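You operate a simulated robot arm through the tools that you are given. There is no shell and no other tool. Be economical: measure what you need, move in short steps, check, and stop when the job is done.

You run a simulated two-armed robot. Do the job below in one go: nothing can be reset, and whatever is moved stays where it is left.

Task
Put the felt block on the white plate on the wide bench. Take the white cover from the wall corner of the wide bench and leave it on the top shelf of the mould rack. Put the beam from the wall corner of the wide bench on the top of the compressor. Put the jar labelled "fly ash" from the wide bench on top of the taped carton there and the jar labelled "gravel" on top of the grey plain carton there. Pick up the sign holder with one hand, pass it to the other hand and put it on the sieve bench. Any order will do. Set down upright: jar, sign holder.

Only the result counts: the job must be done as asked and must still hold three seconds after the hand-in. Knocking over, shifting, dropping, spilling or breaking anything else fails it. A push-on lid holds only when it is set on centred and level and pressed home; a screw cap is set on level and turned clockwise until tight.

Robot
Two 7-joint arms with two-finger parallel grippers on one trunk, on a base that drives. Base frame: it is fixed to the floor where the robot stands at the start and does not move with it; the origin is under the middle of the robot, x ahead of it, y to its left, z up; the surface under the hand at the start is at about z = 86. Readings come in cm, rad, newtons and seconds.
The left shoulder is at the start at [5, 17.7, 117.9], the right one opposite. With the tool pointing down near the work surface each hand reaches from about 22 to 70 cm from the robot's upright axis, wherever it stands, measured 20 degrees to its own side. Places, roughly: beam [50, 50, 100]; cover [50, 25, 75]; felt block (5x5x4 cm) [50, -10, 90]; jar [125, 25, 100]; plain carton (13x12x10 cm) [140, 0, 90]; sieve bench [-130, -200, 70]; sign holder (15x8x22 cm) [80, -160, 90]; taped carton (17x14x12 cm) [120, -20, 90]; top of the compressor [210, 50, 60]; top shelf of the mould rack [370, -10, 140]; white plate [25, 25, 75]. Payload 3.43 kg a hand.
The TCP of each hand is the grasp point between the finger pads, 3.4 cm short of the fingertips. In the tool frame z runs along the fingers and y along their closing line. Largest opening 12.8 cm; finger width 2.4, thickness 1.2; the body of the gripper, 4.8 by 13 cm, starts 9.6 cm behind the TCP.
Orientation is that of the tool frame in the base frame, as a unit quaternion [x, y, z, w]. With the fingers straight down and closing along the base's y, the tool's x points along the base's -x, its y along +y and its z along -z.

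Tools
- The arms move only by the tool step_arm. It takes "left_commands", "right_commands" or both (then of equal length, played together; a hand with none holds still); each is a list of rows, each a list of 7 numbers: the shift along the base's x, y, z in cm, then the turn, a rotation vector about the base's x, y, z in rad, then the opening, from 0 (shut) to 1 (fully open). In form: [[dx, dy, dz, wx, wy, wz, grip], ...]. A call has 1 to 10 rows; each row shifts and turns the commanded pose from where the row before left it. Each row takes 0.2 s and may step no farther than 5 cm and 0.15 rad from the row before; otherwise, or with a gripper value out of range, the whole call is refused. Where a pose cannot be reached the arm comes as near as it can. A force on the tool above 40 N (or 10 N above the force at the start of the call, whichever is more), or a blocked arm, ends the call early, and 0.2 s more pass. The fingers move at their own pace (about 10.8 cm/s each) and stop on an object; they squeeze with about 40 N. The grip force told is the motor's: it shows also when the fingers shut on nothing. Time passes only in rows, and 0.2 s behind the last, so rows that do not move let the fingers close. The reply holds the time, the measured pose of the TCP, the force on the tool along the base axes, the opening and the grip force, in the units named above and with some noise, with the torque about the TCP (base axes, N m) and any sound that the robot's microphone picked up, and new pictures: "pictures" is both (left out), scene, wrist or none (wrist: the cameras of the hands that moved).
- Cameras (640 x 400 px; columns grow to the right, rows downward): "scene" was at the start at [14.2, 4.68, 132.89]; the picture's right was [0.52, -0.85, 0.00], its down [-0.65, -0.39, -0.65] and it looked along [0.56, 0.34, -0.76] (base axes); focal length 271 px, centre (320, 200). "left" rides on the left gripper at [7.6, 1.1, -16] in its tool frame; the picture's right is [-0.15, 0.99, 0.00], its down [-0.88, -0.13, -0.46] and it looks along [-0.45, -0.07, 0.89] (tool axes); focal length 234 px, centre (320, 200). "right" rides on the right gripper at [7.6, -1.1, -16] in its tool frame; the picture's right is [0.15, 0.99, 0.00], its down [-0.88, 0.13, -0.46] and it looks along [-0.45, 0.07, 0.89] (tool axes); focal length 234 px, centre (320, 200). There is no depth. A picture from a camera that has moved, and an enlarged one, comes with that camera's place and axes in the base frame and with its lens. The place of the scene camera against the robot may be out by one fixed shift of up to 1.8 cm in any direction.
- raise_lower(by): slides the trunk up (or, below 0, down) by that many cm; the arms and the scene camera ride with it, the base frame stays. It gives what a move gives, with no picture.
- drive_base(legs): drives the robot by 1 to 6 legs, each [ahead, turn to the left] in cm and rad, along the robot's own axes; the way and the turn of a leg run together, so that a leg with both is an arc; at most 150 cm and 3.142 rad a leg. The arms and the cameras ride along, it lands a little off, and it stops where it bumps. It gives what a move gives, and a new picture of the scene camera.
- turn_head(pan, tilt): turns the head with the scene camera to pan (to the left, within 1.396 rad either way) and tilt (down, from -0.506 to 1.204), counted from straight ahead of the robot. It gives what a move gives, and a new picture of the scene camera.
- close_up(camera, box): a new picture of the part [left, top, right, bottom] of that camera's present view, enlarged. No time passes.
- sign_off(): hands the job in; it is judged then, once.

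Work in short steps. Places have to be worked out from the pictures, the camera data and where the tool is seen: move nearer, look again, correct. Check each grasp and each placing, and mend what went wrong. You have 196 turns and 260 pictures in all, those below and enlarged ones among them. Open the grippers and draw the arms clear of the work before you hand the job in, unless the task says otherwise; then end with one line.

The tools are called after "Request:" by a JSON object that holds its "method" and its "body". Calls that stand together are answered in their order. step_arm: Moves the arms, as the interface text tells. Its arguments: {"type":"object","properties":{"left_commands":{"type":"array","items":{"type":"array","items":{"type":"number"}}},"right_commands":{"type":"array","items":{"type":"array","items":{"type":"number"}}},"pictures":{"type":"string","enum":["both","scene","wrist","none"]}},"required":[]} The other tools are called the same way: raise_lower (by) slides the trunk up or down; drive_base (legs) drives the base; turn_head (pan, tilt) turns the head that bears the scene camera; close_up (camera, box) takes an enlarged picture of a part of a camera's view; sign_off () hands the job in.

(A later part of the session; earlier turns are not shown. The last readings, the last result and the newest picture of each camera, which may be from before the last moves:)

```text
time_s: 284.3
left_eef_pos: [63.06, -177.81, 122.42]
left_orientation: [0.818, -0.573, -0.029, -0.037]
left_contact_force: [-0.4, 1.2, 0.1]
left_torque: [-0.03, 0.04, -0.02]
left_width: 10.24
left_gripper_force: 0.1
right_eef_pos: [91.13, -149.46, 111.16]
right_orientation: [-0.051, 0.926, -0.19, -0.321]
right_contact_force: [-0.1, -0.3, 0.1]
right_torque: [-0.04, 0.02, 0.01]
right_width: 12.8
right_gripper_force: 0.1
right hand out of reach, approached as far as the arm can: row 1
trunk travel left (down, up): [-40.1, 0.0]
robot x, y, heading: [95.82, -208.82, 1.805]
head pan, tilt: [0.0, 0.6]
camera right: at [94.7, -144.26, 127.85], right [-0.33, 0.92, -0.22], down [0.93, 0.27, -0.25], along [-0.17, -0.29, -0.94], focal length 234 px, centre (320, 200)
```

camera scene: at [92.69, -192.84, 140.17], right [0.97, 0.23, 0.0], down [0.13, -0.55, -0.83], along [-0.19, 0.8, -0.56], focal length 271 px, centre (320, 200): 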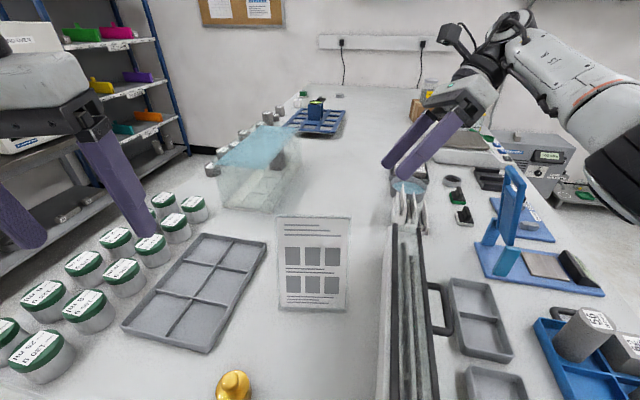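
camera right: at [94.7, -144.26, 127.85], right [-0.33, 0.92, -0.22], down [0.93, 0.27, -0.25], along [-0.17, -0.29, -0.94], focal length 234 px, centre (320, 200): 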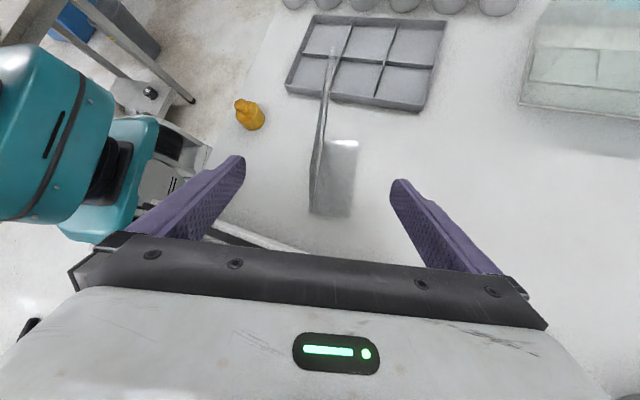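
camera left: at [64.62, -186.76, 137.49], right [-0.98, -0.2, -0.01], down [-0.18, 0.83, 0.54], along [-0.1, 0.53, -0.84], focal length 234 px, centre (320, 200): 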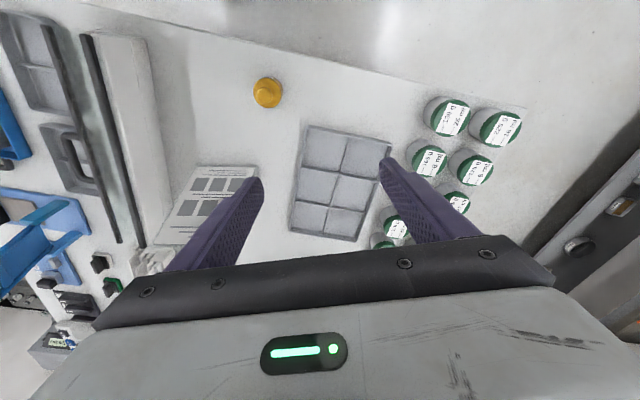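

Nicely straddling. I advance along the finger direction to the grip point.

Request:
{"method": "step_arm", "body": {"right_commands": [[-2.2, -1.4, -3, 0, 0, 0, 1], [-2.2, -1.4, -3, 0, 0, 0, 1], [-2.2, -1.4, -3, 0, 0, 0, 1]], "pictures": "both"}}

```text
time_s: 285.1
left_eef_pos: [63.09, -177.74, 122.41]
left_orientation: [0.819, -0.572, -0.029, -0.036]
left_contact_force: [0.2, -0.7, 0.0]
left_torque: [0.01, -0.03, -0.02]
left_width: 10.21
left_gripper_force: 0.1
right_eef_pos: [84.47, -153.95, 102.18]
right_orientation: [-0.053, 0.926, -0.19, -0.321]
right_contact_force: [0.6, 0.1, 0.5]
right_torque: [0.01, 0.02, 0.0]
right_width: 12.8
right_gripper_force: 0.0
trunk travel left (down, up): [-40.1, 0.0]
robot x, y, heading: [95.77, -209.37, 1.797]
head pan, tilt: [0.0, 0.6]
camera scene: at [92.56, -192.84, 140.17], right [0.97, 0.23, 0.0], down [0.13, -0.55, -0.82], along [-0.19, 0.8, -0.57], focal length 271 px, centre (320, 200)
camera right: at [88.06, -148.61, 118.86], right [-0.33, 0.92, -0.23], down [0.93, 0.27, -0.25], along [-0.17, -0.29, -0.94], focal length 234 px, centre (320, 200)
```

scene: 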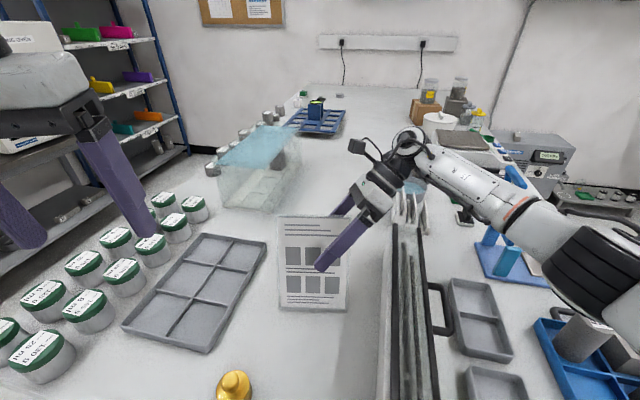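
right: 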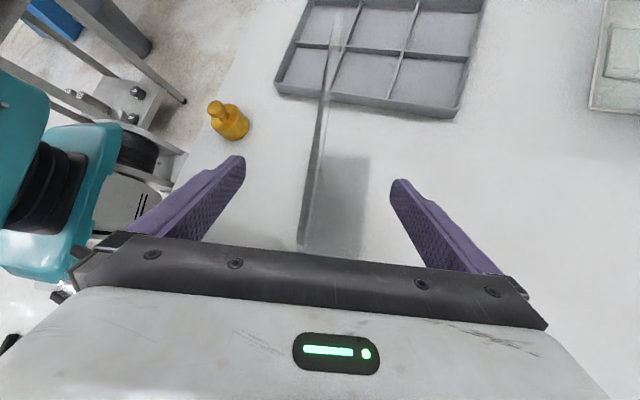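

Panel is ~0.7 cm toward the front of mid-plane. I centre and close.

Request:
{"method": "step_arm", "body": {"right_commands": [[0.15, -0.65, 0.2, 0, 0, 0, 0.8], [0, 0, 0, 0, 0, 0, 0.4], [0, 0, 0, 0, 0, 0, 0.15]], "pictures": "wrist"}}

```text
time_s: 285.9
left_eef_pos: [63.06, -177.92, 122.43]
left_orientation: [0.818, -0.573, -0.029, -0.036]
left_contact_force: [-0.1, 0.7, -0.6]
left_torque: [-0.01, 0.01, -0.02]
left_width: 10.24
left_gripper_force: 0.0
right_eef_pos: [84.68, -154.61, 102.4]
right_orientation: [-0.052, 0.926, -0.19, -0.322]
right_contact_force: [0.2, 0.0, 0.1]
right_torque: [0.01, 0.03, 0.0]
right_width: 1.94
right_gripper_force: 0.0
trunk travel left (down, up): [-40.1, 0.0]
robot x, y, heading: [95.62, -208.72, 1.793]
head pan, tilt: [0.0, 0.6]
camera right: at [88.24, -149.29, 119.06], right [-0.33, 0.92, -0.22], down [0.93, 0.27, -0.25], along [-0.17, -0.29, -0.94], focal length 234 px, centre (320, 200)
```

right: 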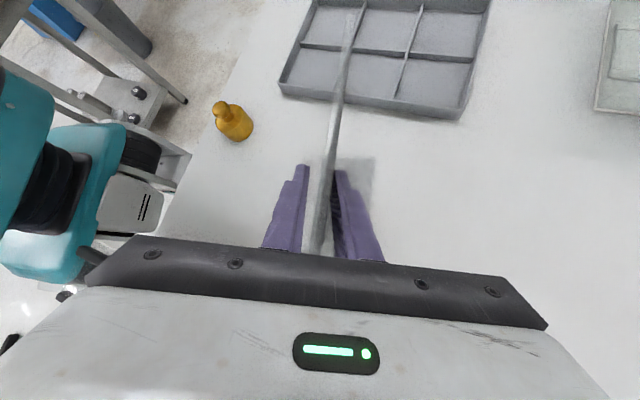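

Well centred. Close fully and lift slightly.

Request:
{"method": "step_arm", "body": {"right_commands": [[0, 0, 0, 0, 0, 0, 0], [0, 0, 0, 0, 0, 0, 0], [0, 0, 1.5, 0, 0, 0, 0], [0, 0, 3, 0, 0, 0, 0]], "pictures": "both"}}

```text
time_s: 286.9
left_eef_pos: [63.12, -177.92, 122.42]
left_orientation: [0.819, -0.572, -0.029, -0.036]
left_contact_force: [-0.5, -0.8, -0.7]
left_torque: [0.02, 0.06, 0.04]
left_width: 10.25
left_gripper_force: 0.0
right_eef_pos: [84.63, -154.63, 106.8]
right_orientation: [-0.052, 0.926, -0.19, -0.321]
right_contact_force: [0.4, 0.7, -1.3]
right_torque: [0.06, -0.01, -0.01]
right_width: 0.57
right_gripper_force: 39.9
trunk travel left (down, up): [-40.1, 0.0]
robot x, y, heading: [95.84, -209.32, 1.799]
head pan, tilt: [0.0, 0.6]
camera scene: at [92.57, -192.88, 140.17], right [0.97, 0.23, 0.0], down [0.13, -0.55, -0.83], along [-0.19, 0.8, -0.56], focal length 271 px, centre (320, 200)
camera right: at [88.15, -149.28, 123.46], right [-0.33, 0.92, -0.22], down [0.93, 0.27, -0.25], along [-0.17, -0.29, -0.94], focal length 234 px, centre (320, 200)
```

scene: 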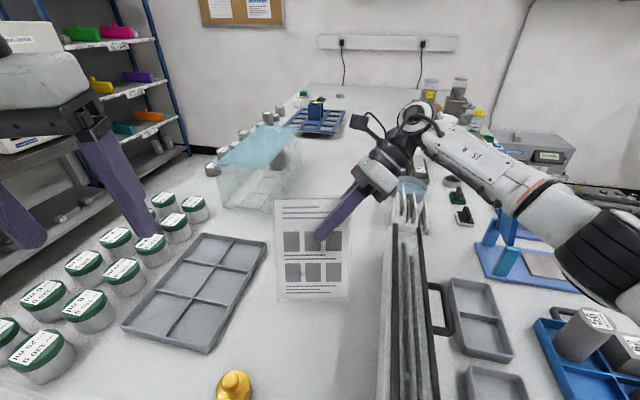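
right: 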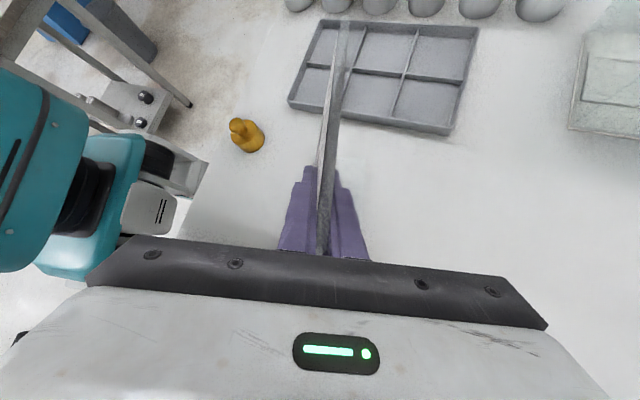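

The holder is firmly held. I raise it and draw it back toward the robot.

Request:
{"method": "step_arm", "body": {"right_commands": [[0, 0, 4, 0, 0, 0, 0], [0, 0, 4, 0, 0, 0, 0], [0, 0, 4, 0, 0, 0, 0], [0.7, -3.2, 1, 0, 0, 0, 0], [0.7, -3.2, 0, 0, 0, 0, 0], [0.7, -3.2, 0, 0, 0, 0, 0], [0.7, -3.2, 0, 0, 0, 0, 0]], "pictures": "scene"}}

Request:
{"method": "drive_base", "body": {"legs": [[-28, 0]]}}

```text
time_s: 288.5
left_eef_pos: [63.2, -177.93, 122.52]
left_orientation: [0.818, -0.573, -0.03, -0.036]
left_contact_force: [0.9, -0.5, -0.2]
left_torque: [0.04, -0.01, -0.05]
left_width: 10.21
left_gripper_force: 0.0
right_eef_pos: [87.69, -167.42, 119.84]
right_orientation: [-0.052, 0.926, -0.19, -0.321]
right_contact_force: [-0.8, -0.4, -1.9]
right_torque: [0.01, -0.05, -0.01]
right_width: 0.56
right_gripper_force: 39.7
trunk travel left (down, up): [-40.1, 0.0]
robot x, y, heading: [95.84, -208.87, 1.795]
head pan, tilt: [0.0, 0.6]
camera scene: at [92.6, -192.9, 140.18], right [0.97, 0.23, 0.0], down [0.13, -0.55, -0.83], along [-0.19, 0.8, -0.56], focal length 271 px, centre (320, 200)
```

scene: 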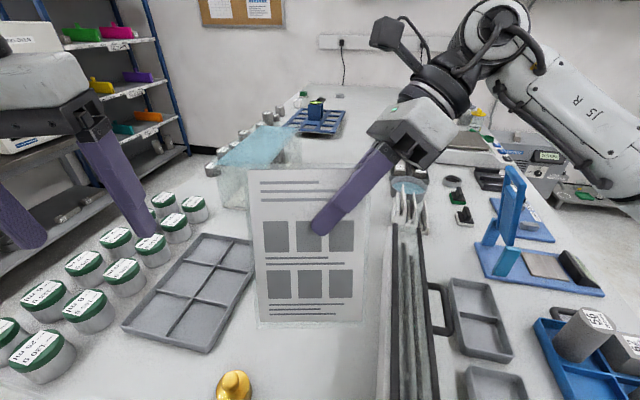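

```text
time_s: 290.4
left_eef_pos: [69.28, -205.23, 122.32]
left_orientation: [0.82, -0.57, -0.03, -0.036]
left_contact_force: [1.7, -0.2, -0.2]
left_torque: [0.05, 0.02, 0.01]
left_width: 10.22
left_gripper_force: 0.0
right_eef_pos: [93.83, -194.61, 119.87]
right_orientation: [-0.056, 0.926, -0.191, -0.32]
right_contact_force: [-0.3, -0.2, -1.3]
right_torque: [0.04, -0.05, -0.03]
right_width: 0.56
right_gripper_force: 40.1
trunk travel left (down, up): [-40.1, 0.0]
robot x, y, heading: [101.91, -236.16, 1.807]
head pan, tilt: [0.0, 0.6]
camera scene: at [98.87, -220.04, 140.18], right [0.97, 0.23, 0.0], down [0.13, -0.55, -0.83], along [-0.19, 0.8, -0.56], focal length 271 px, centre (320, 200)
```

scene: 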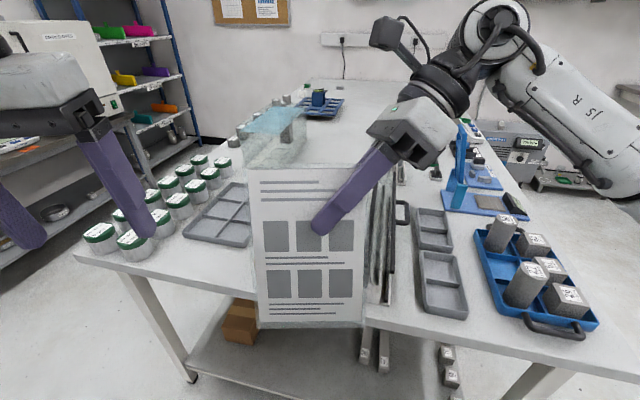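

The holder is held in free space before the robot. I now level and yaw the left hand +90° outboard of it.

Request:
{"method": "step_arm", "body": {"left_commands": [[0, 0, 0, -0.093, 0, 0, 1], [0, 0, 0, 0, 0, 0.145, 1], [0, 0, 0, 0, 0, 0.145, 1], [0, 0, 0, 0, 0, 0.145, 1], [0, 0, 0, 0, 0, 0.145, 1], [0, 0, 0, 0, 0, 0.145, 1], [0, 0, 0, 0, 0, 0.145, 1], [0, 0, 0, 0, 0, 0.145, 1], [0, 0, 0, 0, 0, 0.145, 1], [0, 0, 0, 0, 0, 0.145, 1]], "pictures": "none"}}

Request:
{"method": "step_arm", "body": {"left_commands": [[0, 0, 0, 0, 0, 0.145, 1], [0, 0, 0, 0.0328, -0.136, 0, 1], [0, 0, 0, 0.0328, -0.136, 0, 1], [0, 0, 0, 0.0328, -0.136, 0, 1], [0, 0, 0, 0.0328, -0.136, 0, 1], [0, 0, 0, 0.0328, -0.136, 0, 1], [0, 0, 0, -0.104, -0.025, 0, 1], [0, 0, 0, -0.104, -0.025, 0, 1], [0, 0, 0, -0.104, -0.025, 0, 1]], "pictures": "both"}}

```text
time_s: 292.6
left_eef_pos: [69.24, -205.35, 122.48]
left_orientation: [0.999, 0.046, -0.002, 0.002]
left_contact_force: [0.5, 0.3, 0.0]
left_torque: [0.0, 0.02, -0.06]
left_width: 12.81
left_gripper_force: 0.1
right_eef_pos: [93.71, -194.53, 119.8]
right_orientation: [-0.055, 0.926, -0.19, -0.321]
right_contact_force: [0.2, -0.1, -1.5]
right_torque: [0.02, -0.02, 0.0]
right_width: 0.55
right_gripper_force: 40.1
trunk travel left (down, up): [-40.1, 0.0]
robot x, y, heading: [102.29, -236.4, 1.805]
head pan, tilt: [0.0, 0.6]
```

```text
time_s: 294.6
left_eef_pos: [69.25, -205.03, 122.3]
left_orientation: [0.915, 0.163, 0.352, 0.113]
left_contact_force: [-0.7, 1.1, 0.6]
left_torque: [-0.01, 0.0, 0.0]
left_width: 12.82
left_gripper_force: 0.1
right_eef_pos: [93.64, -194.5, 119.73]
right_orientation: [-0.055, 0.926, -0.19, -0.32]
right_contact_force: [0.0, 0.6, -2.5]
right_torque: [0.04, -0.01, -0.03]
right_width: 0.57
right_gripper_force: 40.3
trunk travel left (down, up): [-40.1, 0.0]
robot x, y, heading: [102.18, -236.14, 1.808]
head pan, tilt: [0.0, 0.6]
camera scene: at [98.87, -219.93, 140.16], right [0.97, 0.23, 0.0], down [0.13, -0.55, -0.82], along [-0.19, 0.8, -0.57], focal length 271 px, centre (320, 200)
camera left: at [63.81, -201.77, 138.81], right [0.11, -0.97, 0.23], down [-0.95, -0.17, -0.25], along [0.28, -0.19, -0.94], focal length 234 px, centre (320, 200)
```

scene: 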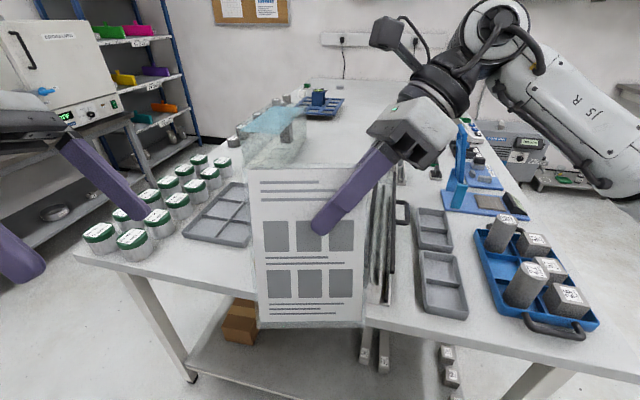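
left: 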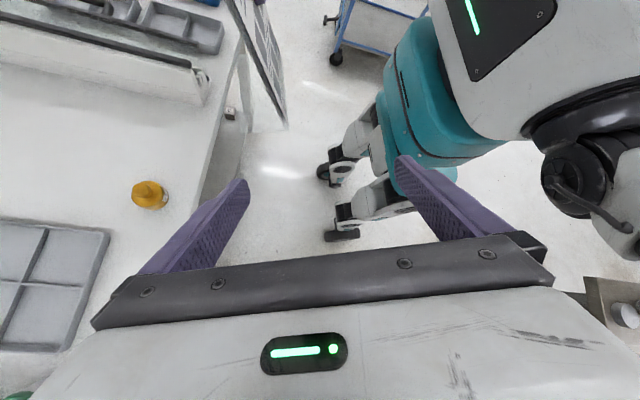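

Left orientation is exactly antiparallel. I move it to the pre-approach at the panel's upper-left corner.

Request:
{"method": "step_arm", "body": {"left_commands": [[0.5, 3.2, 2.1, 0, 0, 0, 1], [0.5, 3.2, 2.1, 0, 0, 0, 1], [0.5, 3.2, 2.0, 0, 0, 0, 1], [3.2, 0, 0, 0, 0, 0, 1], [3.2, 0, 0, 0, 0, 0, 1]], "pictures": "both"}}

```text
time_s: 295.8
left_eef_pos: [77.17, -195.65, 128.57]
left_orientation: [0.915, 0.163, 0.352, 0.112]
left_contact_force: [-0.2, -0.1, 0.2]
left_torque: [-0.02, 0.0, 0.04]
left_width: 12.79
left_gripper_force: 0.1
right_eef_pos: [93.73, -194.43, 119.96]
right_orientation: [-0.055, 0.926, -0.191, -0.321]
right_contact_force: [0.9, 1.2, -1.2]
right_torque: [-0.01, -0.04, 0.03]
right_width: 0.56
right_gripper_force: 39.8
trunk travel left (down, up): [-40.1, 0.0]
robot x, y, heading: [102.24, -235.5, 1.807]
head pan, tilt: [0.0, 0.6]
camera scene: at [98.91, -219.93, 140.16], right [0.97, 0.23, 0.0], down [0.13, -0.55, -0.82], along [-0.19, 0.8, -0.57], focal length 271 px, centre (320, 200)
camera left: at [71.67, -192.32, 145.02], right [0.11, -0.97, 0.23], down [-0.95, -0.17, -0.25], along [0.28, -0.19, -0.94], focal length 234 px, centre (320, 200)
```

scene: 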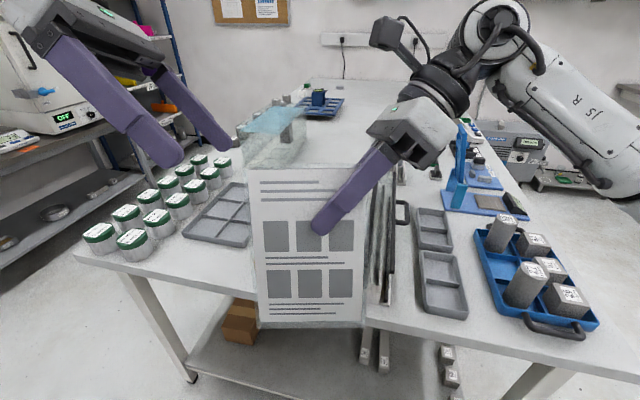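
left: 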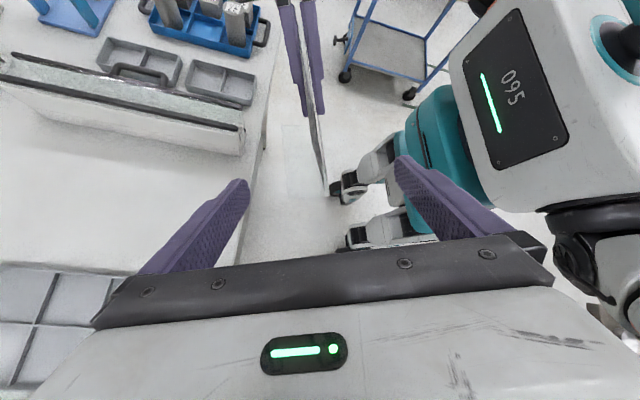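

Panel is edge-on and centred in the left gripper. I advance along the fingers.

Request:
{"method": "step_arm", "body": {"left_commands": [[2.7, -0.3, -2.9, 0, 0, 0, 1], [2.7, -0.3, -2.9, 0, 0, 0, 1], [2.7, -0.3, -2.9, 0, 0, 0, 0.8]], "pictures": "both"}}

```text
time_s: 296.6
left_eef_pos: [85.07, -196.61, 119.98]
left_orientation: [0.915, 0.163, 0.353, 0.111]
left_contact_force: [-0.7, 0.5, -0.1]
left_torque: [0.01, 0.01, -0.01]
left_width: 10.25
left_gripper_force: 0.1
right_eef_pos: [93.73, -194.51, 119.9]
right_orientation: [-0.055, 0.926, -0.192, -0.321]
right_contact_force: [-0.2, 0.0, -1.0]
right_torque: [0.04, -0.01, -0.03]
right_width: 0.56
right_gripper_force: 40.3
trunk travel left (down, up): [-40.1, 0.0]
robot x, y, heading: [102.18, -236.08, 1.809]
head pan, tilt: [0.0, 0.6]
camera scene: at [98.87, -219.94, 140.16], right [0.97, 0.23, 0.0], down [0.13, -0.55, -0.82], along [-0.19, 0.8, -0.57], focal length 271 px, centre (320, 200)
camera left: at [79.62, -193.32, 136.51], right [0.11, -0.97, 0.23], down [-0.95, -0.17, -0.25], along [0.28, -0.19, -0.94], focal length 234 px, centre (320, 200)
```

scene: 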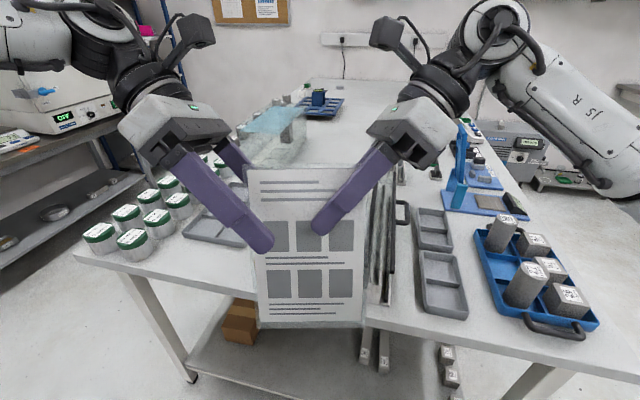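
left: 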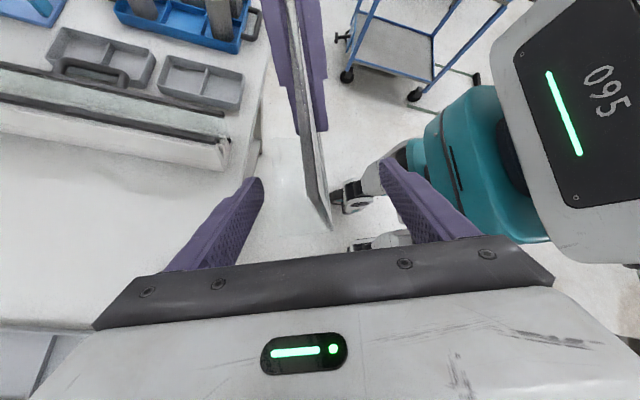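

Both hands straddle well. I close the left gripper.

Request:
{"method": "step_arm", "body": {"left_commands": [[0, 0, 0, 0, 0, 0, 0.3], [0, 0, 0, 0, 0, 0, 0.1], [0, 0, 0, 0, 0, 0, 0], [0, 0, 0, 0, 0, 0, 0]], "pictures": "wrist"}}

```text
time_s: 297.6
left_eef_pos: [85.05, -196.78, 120.11]
left_orientation: [0.915, 0.163, 0.353, 0.111]
left_contact_force: [1.0, 4.1, -1.7]
left_torque: [0.05, 0.32, 0.38]
left_width: 0.57
left_gripper_force: 39.7
right_eef_pos: [93.74, -194.52, 119.94]
right_orientation: [-0.056, 0.926, -0.191, -0.321]
right_contact_force: [-1.0, -4.0, 1.0]
right_torque: [-0.09, -0.13, -0.05]
right_width: 0.56
right_gripper_force: 40.2
trunk travel left (down, up): [-40.1, 0.0]
robot x, y, heading: [101.48, -236.19, 1.806]
head pan, tilt: [0.0, 0.6]
camera left: at [79.54, -193.32, 136.53], right [0.12, -0.97, 0.23], down [-0.95, -0.17, -0.25], along [0.28, -0.19, -0.94], focal length 234 px, centre (320, 200)
```

left: 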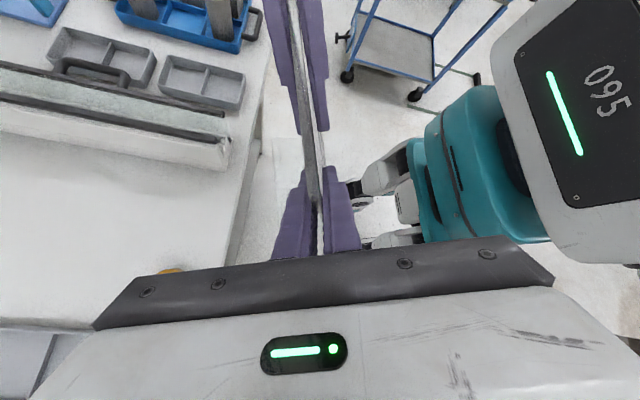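

The left holds it too. I open the right hand and retreat along its finger line.

Request:
{"method": "step_arm", "body": {"right_commands": [[0, 0, 0, 0, 0, 0, 0.5], [0, 0, 0, 0, 0, 0, 0.5], [2, 1.3, 2.5, 0, 0, 0, 0.5], [2, 1.3, 2.5, 0, 0, 0, 0.5], [2, 1.3, 2.5, 0, 0, 0, 0.5], [2.5, 0, 0, 0, 0, 0, 0.5], [4, 0, 0, 0, 0, 0, 0.5], [4, 0, 0, 0, 0, 0, 0.5]], "pictures": "both"}}

```text
time_s: 299.4
left_eef_pos: [85.21, -196.67, 120.12]
left_orientation: [0.915, 0.163, 0.352, 0.112]
left_contact_force: [-0.4, 0.3, 0.5]
left_torque: [0.02, 0.1, 0.01]
left_width: 0.54
left_gripper_force: 40.4
right_eef_pos: [110.27, -190.74, 127.41]
right_orientation: [-0.056, 0.926, -0.191, -0.32]
right_contact_force: [-0.3, -0.3, -0.6]
right_torque: [0.02, 0.03, -0.01]
right_width: 6.42
right_gripper_force: 0.0
trunk travel left (down, up): [-40.1, 0.0]
robot x, y, heading: [101.8, -235.72, 1.803]
head pan, tilt: [0.0, 0.6]
camera scene: at [98.94, -219.99, 140.17], right [0.97, 0.23, 0.0], down [0.13, -0.55, -0.83], along [-0.19, 0.8, -0.56], focal length 271 px, centre (320, 200)
camera right: at [113.73, -185.41, 144.11], right [-0.34, 0.91, -0.22], down [0.93, 0.28, -0.25], along [-0.17, -0.29, -0.94], focal length 234 px, centre (320, 200)
```

scene: 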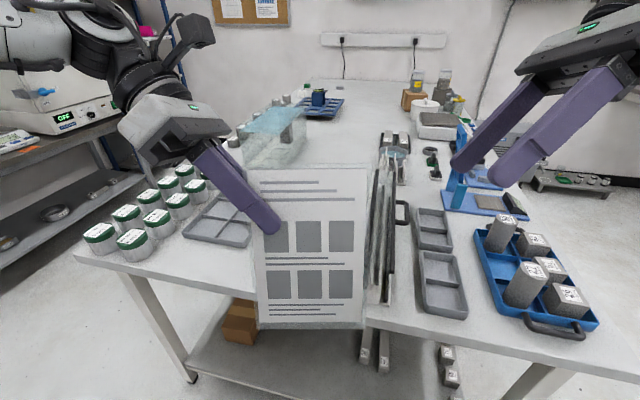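
right: 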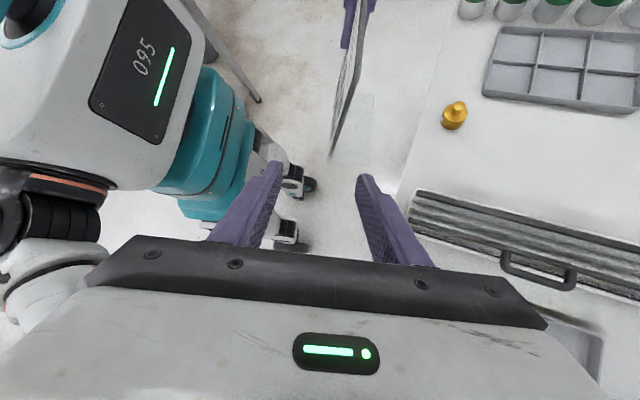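

Handover done: the left hand alone holds the sign. I restore nothing else yet and turn toward the sieve bench to look.

Request:
{"method": "drive_base", "body": {"legs": [[0, 1.335], [60, 0]]}}

Request:
{"method": "turn_head", "body": {"pan": -0.15, "tilt": 0.35}}

```text
time_s: 306.1
left_eef_pos: [0.15, -243.72, 119.97]
left_orientation: [0.617, 0.695, 0.346, -0.131]
left_contact_force: [-0.6, 0.1, 0.0]
left_torque: [-0.05, 0.02, -0.02]
left_width: 0.54
left_gripper_force: 39.4
right_eef_pos: [0.18, -218.11, 127.39]
right_orientation: [-0.617, 0.693, -0.348, -0.133]
right_contact_force: [0.9, -0.9, -0.5]
right_torque: [0.02, 0.01, 0.02]
right_width: 6.4
right_gripper_force: 0.0
trunk travel left (down, up): [-40.1, 0.0]
robot x, y, heading: [42.17, -235.94, -3.137]
head pan, tilt: [0.0, 0.6]
camera scene: at [27.15, -235.66, 140.16], right [0.0, 1.0, 0.0], down [0.57, 0.0, -0.82], along [-0.82, 0.0, -0.57], focal length 271 px, centre (320, 200)
```

scene: 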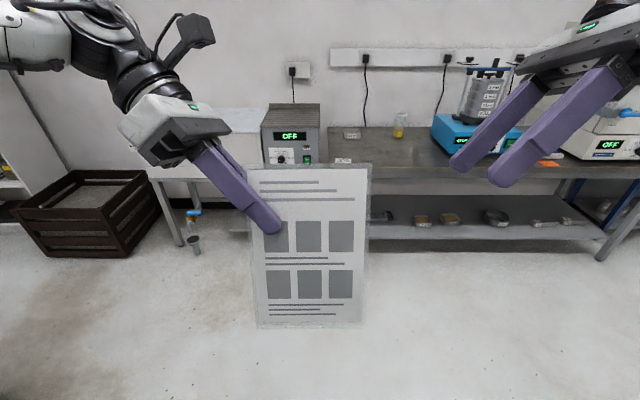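

```text
time_s: 306.9
left_eef_pos: [0.17, -243.67, 120.06]
left_orientation: [0.616, 0.695, 0.346, -0.131]
left_contact_force: [-0.3, 0.5, 0.1]
left_torque: [-0.04, 0.01, 0.0]
left_width: 0.55
left_gripper_force: 39.7
right_eef_pos: [0.21, -217.95, 127.5]
right_orientation: [-0.617, 0.693, -0.348, -0.133]
right_contact_force: [0.0, 0.2, 0.1]
right_torque: [-0.02, 0.01, 0.01]
right_width: 6.4
right_gripper_force: 0.1
trunk travel left (down, up): [-40.1, 0.0]
robot x, y, heading: [42.58, -236.08, -3.136]
head pan, tilt: [-0.15, 0.351]
camera scene: at [26.82, -234.27, 142.44], right [0.15, 0.99, 0.0], down [0.34, -0.05, -0.94], along [-0.93, 0.14, -0.34], focal length 271 px, centre (320, 200)
```

scene: 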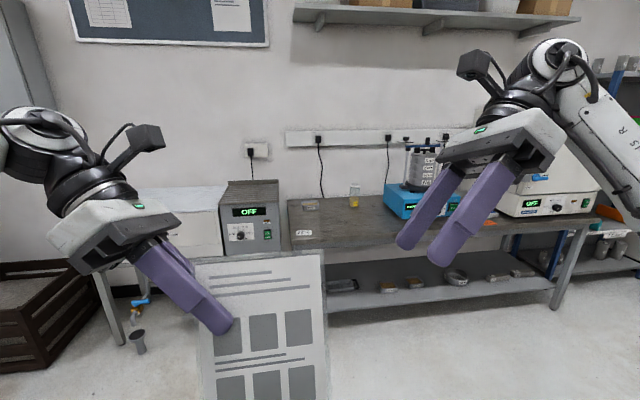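

The sieve bench is free around y −225..−160 (top z≈71, front edge x≈−98). I drive to face it near (−65,−195).

Request:
{"method": "drive_base", "body": {"legs": [[0, -0.364], [100, 0], [0, 0.364]]}}

Request:
{"method": "turn_head", "body": {"pan": -0.1, "tilt": 0.6}}

```text
time_s: 314.2
left_eef_pos: [-91.67, -207.23, 120.1]
left_orientation: [0.622, 0.69, 0.347, -0.128]
left_contact_force: [-0.1, 0.5, -0.3]
left_torque: [-0.04, 0.02, -0.05]
left_width: 0.55
left_gripper_force: 39.4
right_eef_pos: [-91.36, -181.43, 127.48]
right_orientation: [-0.612, 0.698, -0.347, -0.135]
right_contact_force: [-0.6, -0.6, 0.8]
right_torque: [0.0, 0.01, -0.01]
right_width: 6.42
right_gripper_force: 0.0
trunk travel left (down, up): [-40.1, 0.0]
robot x, y, heading: [-49.26, -200.5, 3.132]
head pan, tilt: [-0.15, 0.351]
camera scene: at [-65.0, -198.23, 142.44], right [0.16, 0.99, 0.0], down [0.34, -0.06, -0.94], along [-0.93, 0.15, -0.34], focal length 271 px, centre (320, 200)
```

scene: 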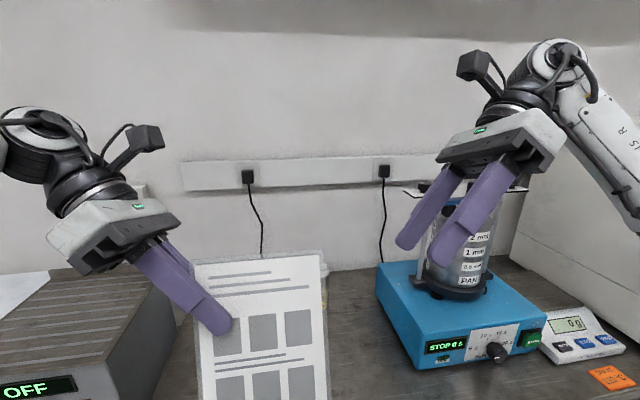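

```text
time_s: 315.0
left_eef_pos: [-91.77, -207.17, 120.28]
left_orientation: [0.622, 0.69, 0.347, -0.128]
left_contact_force: [0.0, -0.1, -0.8]
left_torque: [-0.08, 0.04, -0.02]
left_width: 0.57
left_gripper_force: 39.8
right_eef_pos: [-91.25, -181.29, 127.51]
right_orientation: [-0.612, 0.697, -0.348, -0.135]
right_contact_force: [0.8, -0.3, 0.0]
right_torque: [-0.01, -0.02, -0.01]
right_width: 6.42
right_gripper_force: 0.1
trunk travel left (down, up): [-40.1, 0.0]
robot x, y, heading: [-49.14, -200.34, 3.126]
head pan, tilt: [-0.099, 0.6]
camera scene: at [-64.59, -198.7, 140.17], right [0.11, 0.99, 0.0], down [0.56, -0.06, -0.83], along [-0.82, 0.09, -0.56], focal length 271 px, centre (320, 200)
```

scene: 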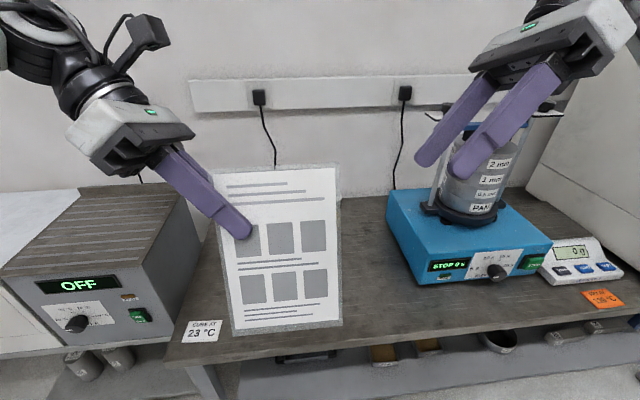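

Bench free between the instrument box (y<−226, top z≈98) and the shaker (y>−165). I shift the sign right and clear the right hand back, then lower the trunk.

Request:
{"method": "step_arm", "body": {"left_commands": [[-1, 3, 0, 0, 0, 0, 0], [-1, 3, 0, 0, 0, 0, 0], [-1, 3, 0, 0, 0, 0, 0]], "right_commands": [[4, 2, 0, 0, 0, 0, 0.5], [4, 2, 0, 0, 0, 0, 0.5], [4, 2, 0, 0, 0, 0, 0.5]], "pictures": "none"}}

Request:
{"method": "raise_lower", "body": {"by": -20}}

Request:
{"method": "drive_base", "body": {"legs": [[14, 0.0]]}}

```text
time_s: 315.8
left_eef_pos: [-92.53, -201.19, 119.91]
left_orientation: [0.621, 0.691, 0.346, -0.129]
left_contact_force: [0.7, 0.2, -0.4]
left_torque: [-0.12, -0.01, 0.04]
left_width: 0.55
left_gripper_force: 39.9
left hand out of reach, approached as far as the arm can: row 2, 3
right_eef_pos: [-79.1, -175.21, 127.64]
right_orientation: [-0.612, 0.697, -0.348, -0.137]
right_contact_force: [1.3, 0.0, 0.0]
right_torque: [-0.01, 0.01, 0.01]
right_width: 6.4
right_gripper_force: 0.1
trunk travel left (down, up): [-40.1, 0.0]
robot x, y, heading: [-49.46, -200.29, 3.123]
head pan, tilt: [-0.099, 0.6]
```

```text
time_s: 318.0
left_eef_pos: [-92.59, -201.25, 99.88]
left_orientation: [0.623, 0.689, 0.348, -0.129]
left_contact_force: [0.7, 0.2, 0.6]
left_torque: [-0.06, 0.05, 0.0]
left_width: 0.53
left_gripper_force: 40.0
right_eef_pos: [-79.42, -175.41, 107.7]
right_orientation: [-0.612, 0.698, -0.347, -0.136]
right_contact_force: [-0.3, -0.9, -0.6]
right_torque: [0.04, 0.01, -0.01]
right_width: 6.43
right_gripper_force: 0.0
trunk travel left (down, up): [-20.1, 20.0]
robot x, y, heading: [-49.21, -200.03, 3.119]
head pan, tilt: [-0.099, 0.6]
```

```text
time_s: 319.3
left_eef_pos: [-106.66, -200.9, 99.85]
left_orientation: [0.623, 0.689, 0.347, -0.128]
left_contact_force: [0.5, 0.7, -0.2]
left_torque: [-0.11, 0.02, 0.03]
left_width: 0.56
left_gripper_force: 39.7
right_eef_pos: [-93.6, -175.21, 107.62]
right_orientation: [-0.612, 0.697, -0.348, -0.135]
right_contact_force: [-0.4, -0.1, -0.7]
right_torque: [-0.01, -0.01, 0.03]
right_width: 6.44
right_gripper_force: 0.0
trunk travel left (down, up): [-20.1, 20.0]
robot x, y, heading: [-63.65, -200.17, 3.12]
head pan, tilt: [-0.099, 0.6]
camera scene: at [-78.71, -198.48, 120.16], right [0.11, 0.99, 0.0], down [0.56, -0.06, -0.82], along [-0.82, 0.09, -0.57], focal length 271 px, centre (320, 200)
```

scene: 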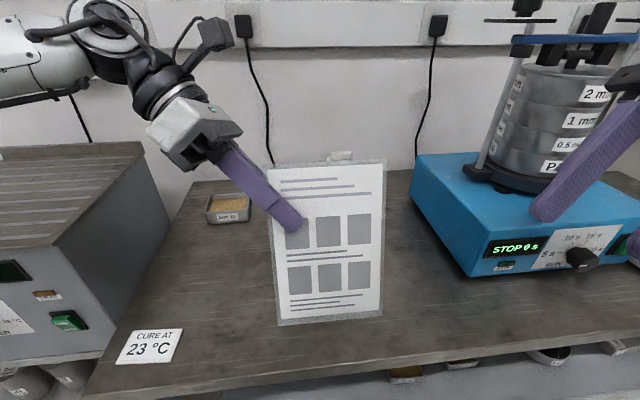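

I extend the sign 6 cm further over the bench and begin lowering.

Request:
{"method": "step_arm", "body": {"left_commands": [[-2, 0, -1, 0, 0, 0, 0], [-2, 0, -1, 0, 0, 0, 0], [-2, 0, -1, 0, 0, 0, 0], [-1, 0, -2, 0, 0, 0, 0]], "pictures": "both"}}

```text
time_s: 320.3
left_eef_pos: [-110.36, -204.2, 94.42]
left_orientation: [0.622, 0.69, 0.348, -0.129]
left_contact_force: [0.2, 0.6, 0.2]
left_torque: [-0.07, 0.02, -0.02]
left_width: 0.54
left_gripper_force: 40.0
left hand out of reach, approached as far as the arm can: row 1, 2, 3, 4
right_eef_pos: [-93.53, -175.19, 107.65]
right_orientation: [-0.611, 0.698, -0.346, -0.136]
right_contact_force: [0.2, 0.0, -0.2]
right_torque: [0.0, -0.01, 0.0]
right_width: 6.41
right_gripper_force: 0.0
trunk travel left (down, up): [-20.1, 20.0]
robot x, y, heading: [-63.53, -200.1, 3.126]
head pan, tilt: [-0.099, 0.6]
camera scene: at [-78.68, -198.48, 120.17], right [0.11, 0.99, 0.0], down [0.56, -0.06, -0.82], along [-0.82, 0.09, -0.57], focal length 271 px, centre (320, 200)
camera left: at [-114.99, -208.55, 110.97], right [0.97, -0.13, 0.23], down [-0.07, -0.97, -0.25], along [0.25, 0.22, -0.94], focal length 234 px, centre (320, 200)
```

scene: 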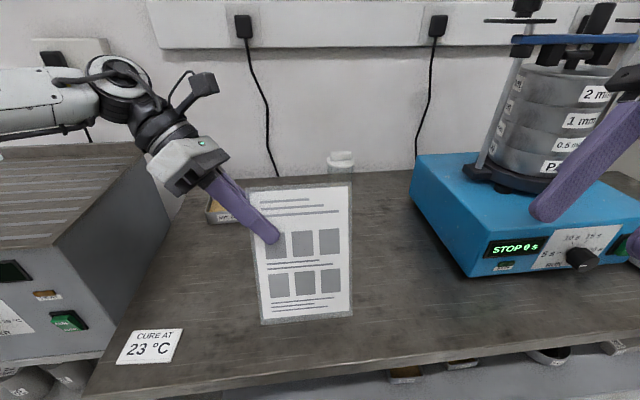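
left: 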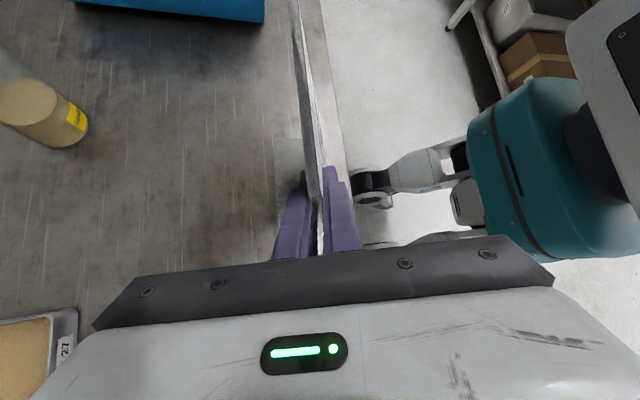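

The sign is over the bench edge zone; I rotate the base slightly right and nudge forward to gain clearance from the box and edge.

Request:
{"method": "drive_base", "body": {"legs": [[0, -0.17], [5, 0]]}}

Request:
{"method": "close_up", "body": {"camera": "left", "box": [0, 0, 640, 400]}}

```text
time_s: 321.9
left_eef_pos: [-115.37, -195.09, 94.52]
left_orientation: [0.679, 0.633, 0.358, -0.099]
left_contact_force: [0.0, 0.4, 0.4]
left_torque: [-0.09, 0.08, 0.01]
left_width: 0.56
left_gripper_force: 39.8
right_eef_pos: [-93.68, -169.43, 107.63]
right_orientation: [-0.55, 0.748, -0.334, -0.166]
right_contact_force: [-0.3, -0.2, -0.1]
right_torque: [0.01, 0.0, 0.03]
right_width: 6.41
right_gripper_force: 0.0
trunk travel left (down, up): [-20.1, 20.0]
robot x, y, heading: [-68.49, -199.43, 2.954]
head pan, tilt: [-0.099, 0.6]
camera scene: at [-83.2, -194.84, 120.15], right [0.28, 0.96, 0.0], down [0.54, -0.16, -0.82], along [-0.79, 0.23, -0.57], focal length 271 px, centre (320, 200)
```

scene: 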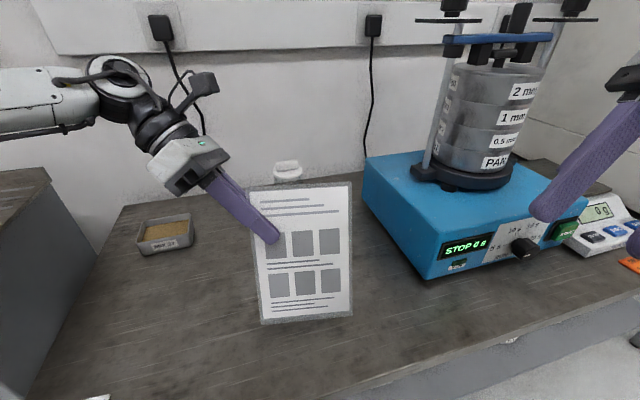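

```text
1.00 times, centred on (320, 200) of left (not enlarged: the box is as wide or as high as the picture)
camera zoom: at [-120.59, -198.63, 110.97], right [0.93, -0.29, 0.23], down [-0.23, -0.94, -0.25], along [0.28, 0.18, -0.94], focal length 234 px, centre (320, 200)
```

zoom: 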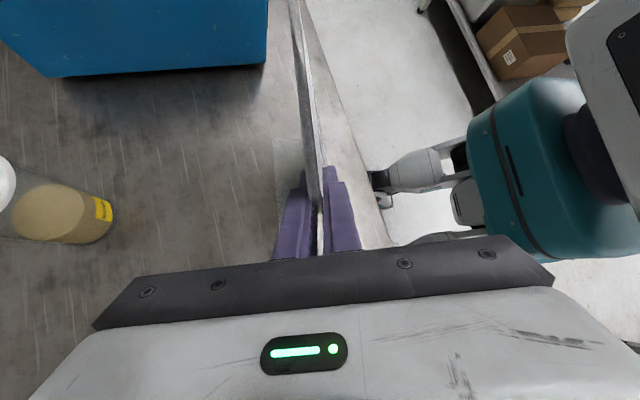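

Good clearance on all sides. I lower with the arm toward contact (expected TCP ≈87.6).

Request:
{"method": "step_arm", "body": {"left_commands": [[0, 0, -2, 0, 0, 0, 0], [0, 0, -2, 0, 0, 0, 0], [0, 0, -1, 0, 0, 0, 0]], "pictures": "both"}}

```text
time_s: 322.7
left_eef_pos: [-114.83, -195.35, 90.58]
left_orientation: [0.679, 0.631, 0.358, -0.108]
left_contact_force: [1.7, -2.3, 37.9]
left_torque: [-0.78, 0.66, 0.14]
left_width: 0.58
left_gripper_force: 40.0
left hand out of reach, approached as far as the arm can: row 2
right_eef_pos: [-93.34, -169.46, 107.83]
right_orientation: [-0.55, 0.748, -0.333, -0.167]
right_contact_force: [0.0, 0.4, -0.6]
right_torque: [0.02, -0.01, 0.01]
right_width: 6.41
right_gripper_force: 0.1
trunk travel left (down, up): [-20.1, 20.0]
robot x, y, heading: [-68.47, -199.36, 2.958]
head pan, tilt: [-0.099, 0.6]
camera scene: at [-82.87, -194.88, 120.3], right [0.28, 0.96, 0.0], down [0.54, -0.16, -0.83], along [-0.79, 0.23, -0.56], focal length 271 px, centre (320, 200)
camera left: at [-119.93, -199.12, 107.0], right [0.93, -0.29, 0.21], down [-0.23, -0.94, -0.26], along [0.27, 0.19, -0.94], focal length 234 px, centre (320, 200)
```

scene: 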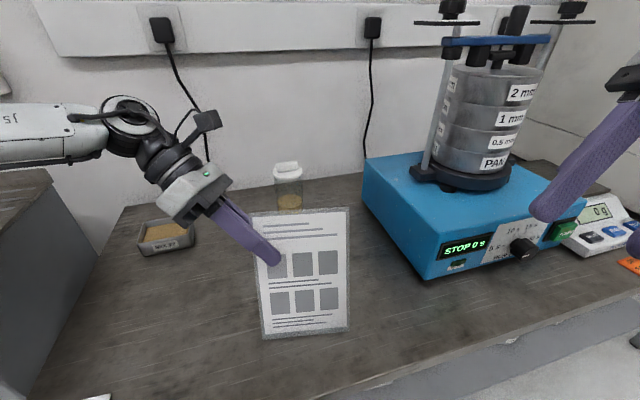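
left: 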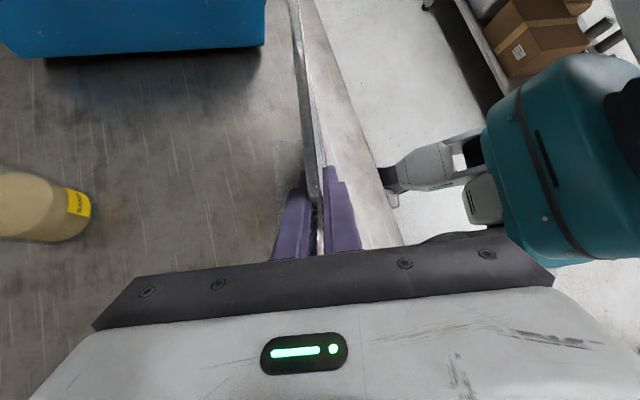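

Contact (bench ≈74). I ease up a little to relax the force, then check.

Request:
{"method": "step_arm", "body": {"left_commands": [[0, 0, 0.3, 0, 0, 0, 0], [0, 0, 0, 0, 0, 0, 0]], "pictures": "none"}}

Request:
{"method": "close_up", "body": {"camera": "scene", "box": [200, 180, 400, 360]}}

```text
time_s: 323.3
left_eef_pos: [-114.87, -195.41, 90.52]
left_orientation: [0.679, 0.632, 0.358, -0.106]
left_contact_force: [0.5, -1.1, 32.4]
left_torque: [0.76, 0.59, 0.41]
left_width: 0.56
left_gripper_force: 40.0
right_eef_pos: [-93.4, -169.55, 107.75]
right_orientation: [-0.55, 0.748, -0.333, -0.167]
right_contact_force: [0.7, 0.7, -0.1]
right_torque: [0.0, -0.03, -0.02]
right_width: 6.38
right_gripper_force: 0.1
trunk travel left (down, up): [-20.1, 20.0]
robot x, y, heading: [-68.65, -199.59, 2.952]
head pan, tilt: [-0.099, 0.6]
```

```text
2.22 times, centred on (300, 270) of scene
camera zoom: at [-82.91, -194.9, 120.22], right [0.28, 0.96, 0.0], down [0.54, -0.16, -0.83], along [-0.79, 0.23, -0.56], focal length 603 px, centre (364, 44)
```

zoom: 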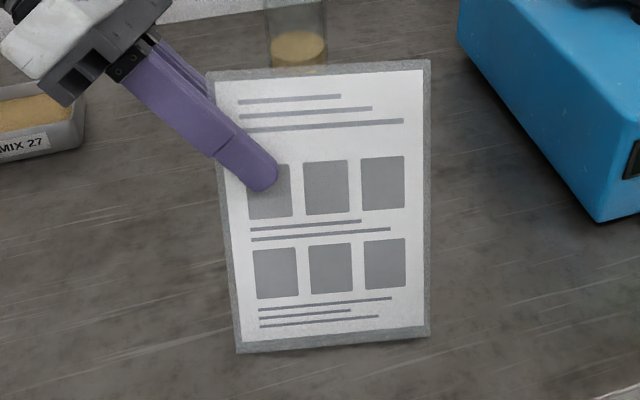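

The bottom edge is level with the bench. I ease a bit more and open the left gripper slowly.

Request:
{"method": "step_arm", "body": {"left_commands": [[0, 0, 0.3, 0, 0, 0, 0], [0, 0, 0, 0, 0, 0, 0]], "pictures": "none"}}

```text
time_s: 323.9
left_eef_pos: [-114.92, -195.28, 90.57]
left_orientation: [0.679, 0.633, 0.357, -0.105]
left_contact_force: [-2.8, 1.8, 23.6]
left_torque: [1.17, 0.69, 0.49]
left_width: 0.57
left_gripper_force: 39.8
right_eef_pos: [-93.42, -169.43, 107.64]
right_orientation: [-0.549, 0.748, -0.333, -0.166]
right_contact_force: [0.8, 0.7, -0.6]
right_torque: [-0.02, -0.03, -0.01]
right_width: 6.37
right_gripper_force: 0.0
trunk travel left (down, up): [-20.1, 20.0]
robot x, y, heading: [-68.31, -199.44, 2.954]
head pan, tilt: [-0.099, 0.6]
```

Request:
{"method": "step_arm", "body": {"left_commands": [[0, 0, 0.3, 0, 0, 0, 0], [0, 0, 0.3, 0, 0, 0, 0], [0, 0, 0, 0, 0, 0, 0]], "pictures": "wrist"}}

```text
time_s: 324.7
left_eef_pos: [-114.97, -195.6, 90.64]
left_orientation: [0.68, 0.633, 0.357, -0.097]
left_contact_force: [-0.3, 1.3, 2.1]
left_torque: [0.69, 0.04, 0.02]
left_width: 0.55
left_gripper_force: 40.2
right_eef_pos: [-93.63, -169.4, 107.68]
right_orientation: [-0.549, 0.748, -0.333, -0.166]
right_contact_force: [-0.1, 0.0, -0.2]
right_torque: [-0.02, 0.01, 0.0]
right_width: 6.39
right_gripper_force: 0.1
trunk travel left (down, up): [-20.1, 20.0]
robot x, y, heading: [-68.35, -199.35, 2.953]
head pan, tilt: [-0.099, 0.6]
camera left: at [-120.2, -198.93, 107.06], right [0.93, -0.29, 0.23], down [-0.24, -0.94, -0.24], along [0.29, 0.17, -0.94], focal length 234 px, centre (320, 200)
```

left: 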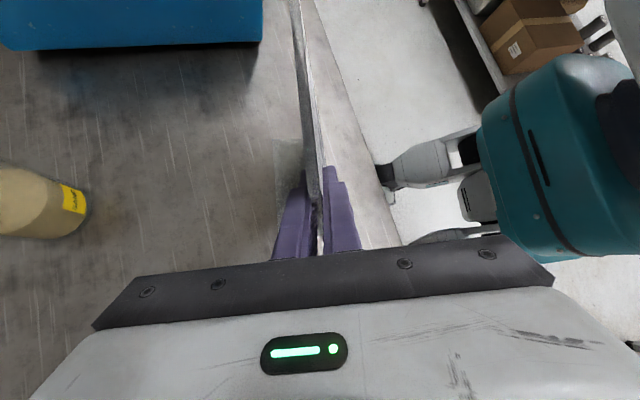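

Resting with ~2 N. Open and look before retreating.

Request:
{"method": "step_arm", "body": {"left_commands": [[0, 0, 0, 0, 0, 0, 0.2], [0, 0, 0, 0, 0, 0, 0.4], [0, 0, 0, 0, 0, 0, 0.4]], "pictures": "both"}}

```text
time_s: 325.5
left_eef_pos: [-115.02, -195.43, 90.77]
left_orientation: [0.679, 0.633, 0.357, -0.1]
left_contact_force: [0.2, 0.2, 0.8]
left_torque: [0.02, -0.03, 0.0]
left_width: 5.13
left_gripper_force: 0.1
right_eef_pos: [-93.66, -169.53, 107.58]
right_orientation: [-0.549, 0.748, -0.333, -0.167]
right_contact_force: [0.2, -0.2, -0.4]
right_torque: [0.0, -0.01, -0.01]
right_width: 6.4
right_gripper_force: 0.0
trunk travel left (down, up): [-20.1, 20.0]
robot x, y, heading: [-68.87, -199.54, 2.957]
head pan, tilt: [-0.099, 0.6]
camera scene: at [-83.15, -194.85, 120.17], right [0.28, 0.96, 0.0], down [0.54, -0.16, -0.83], along [-0.79, 0.23, -0.56], focal length 271 px, centre (320, 200)
camera left: at [-120.25, -198.94, 107.24], right [0.93, -0.29, 0.22], down [-0.23, -0.94, -0.25], along [0.28, 0.18, -0.94], focal length 234 px, centre (320, 200)
```

scene: 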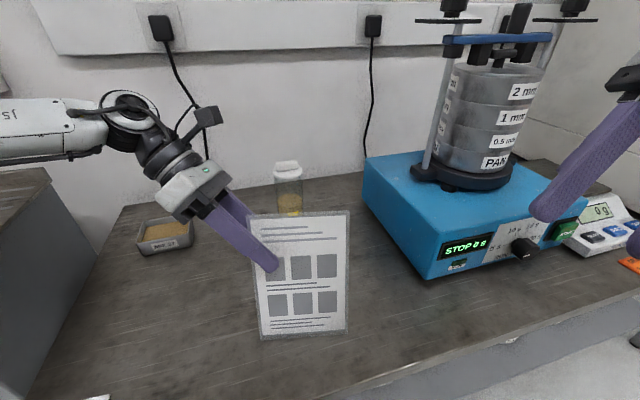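
left: 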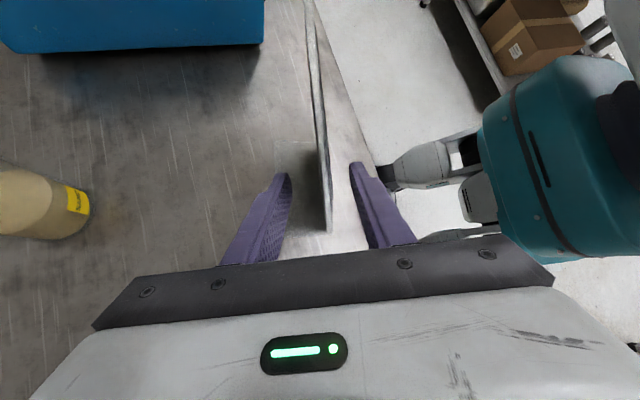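

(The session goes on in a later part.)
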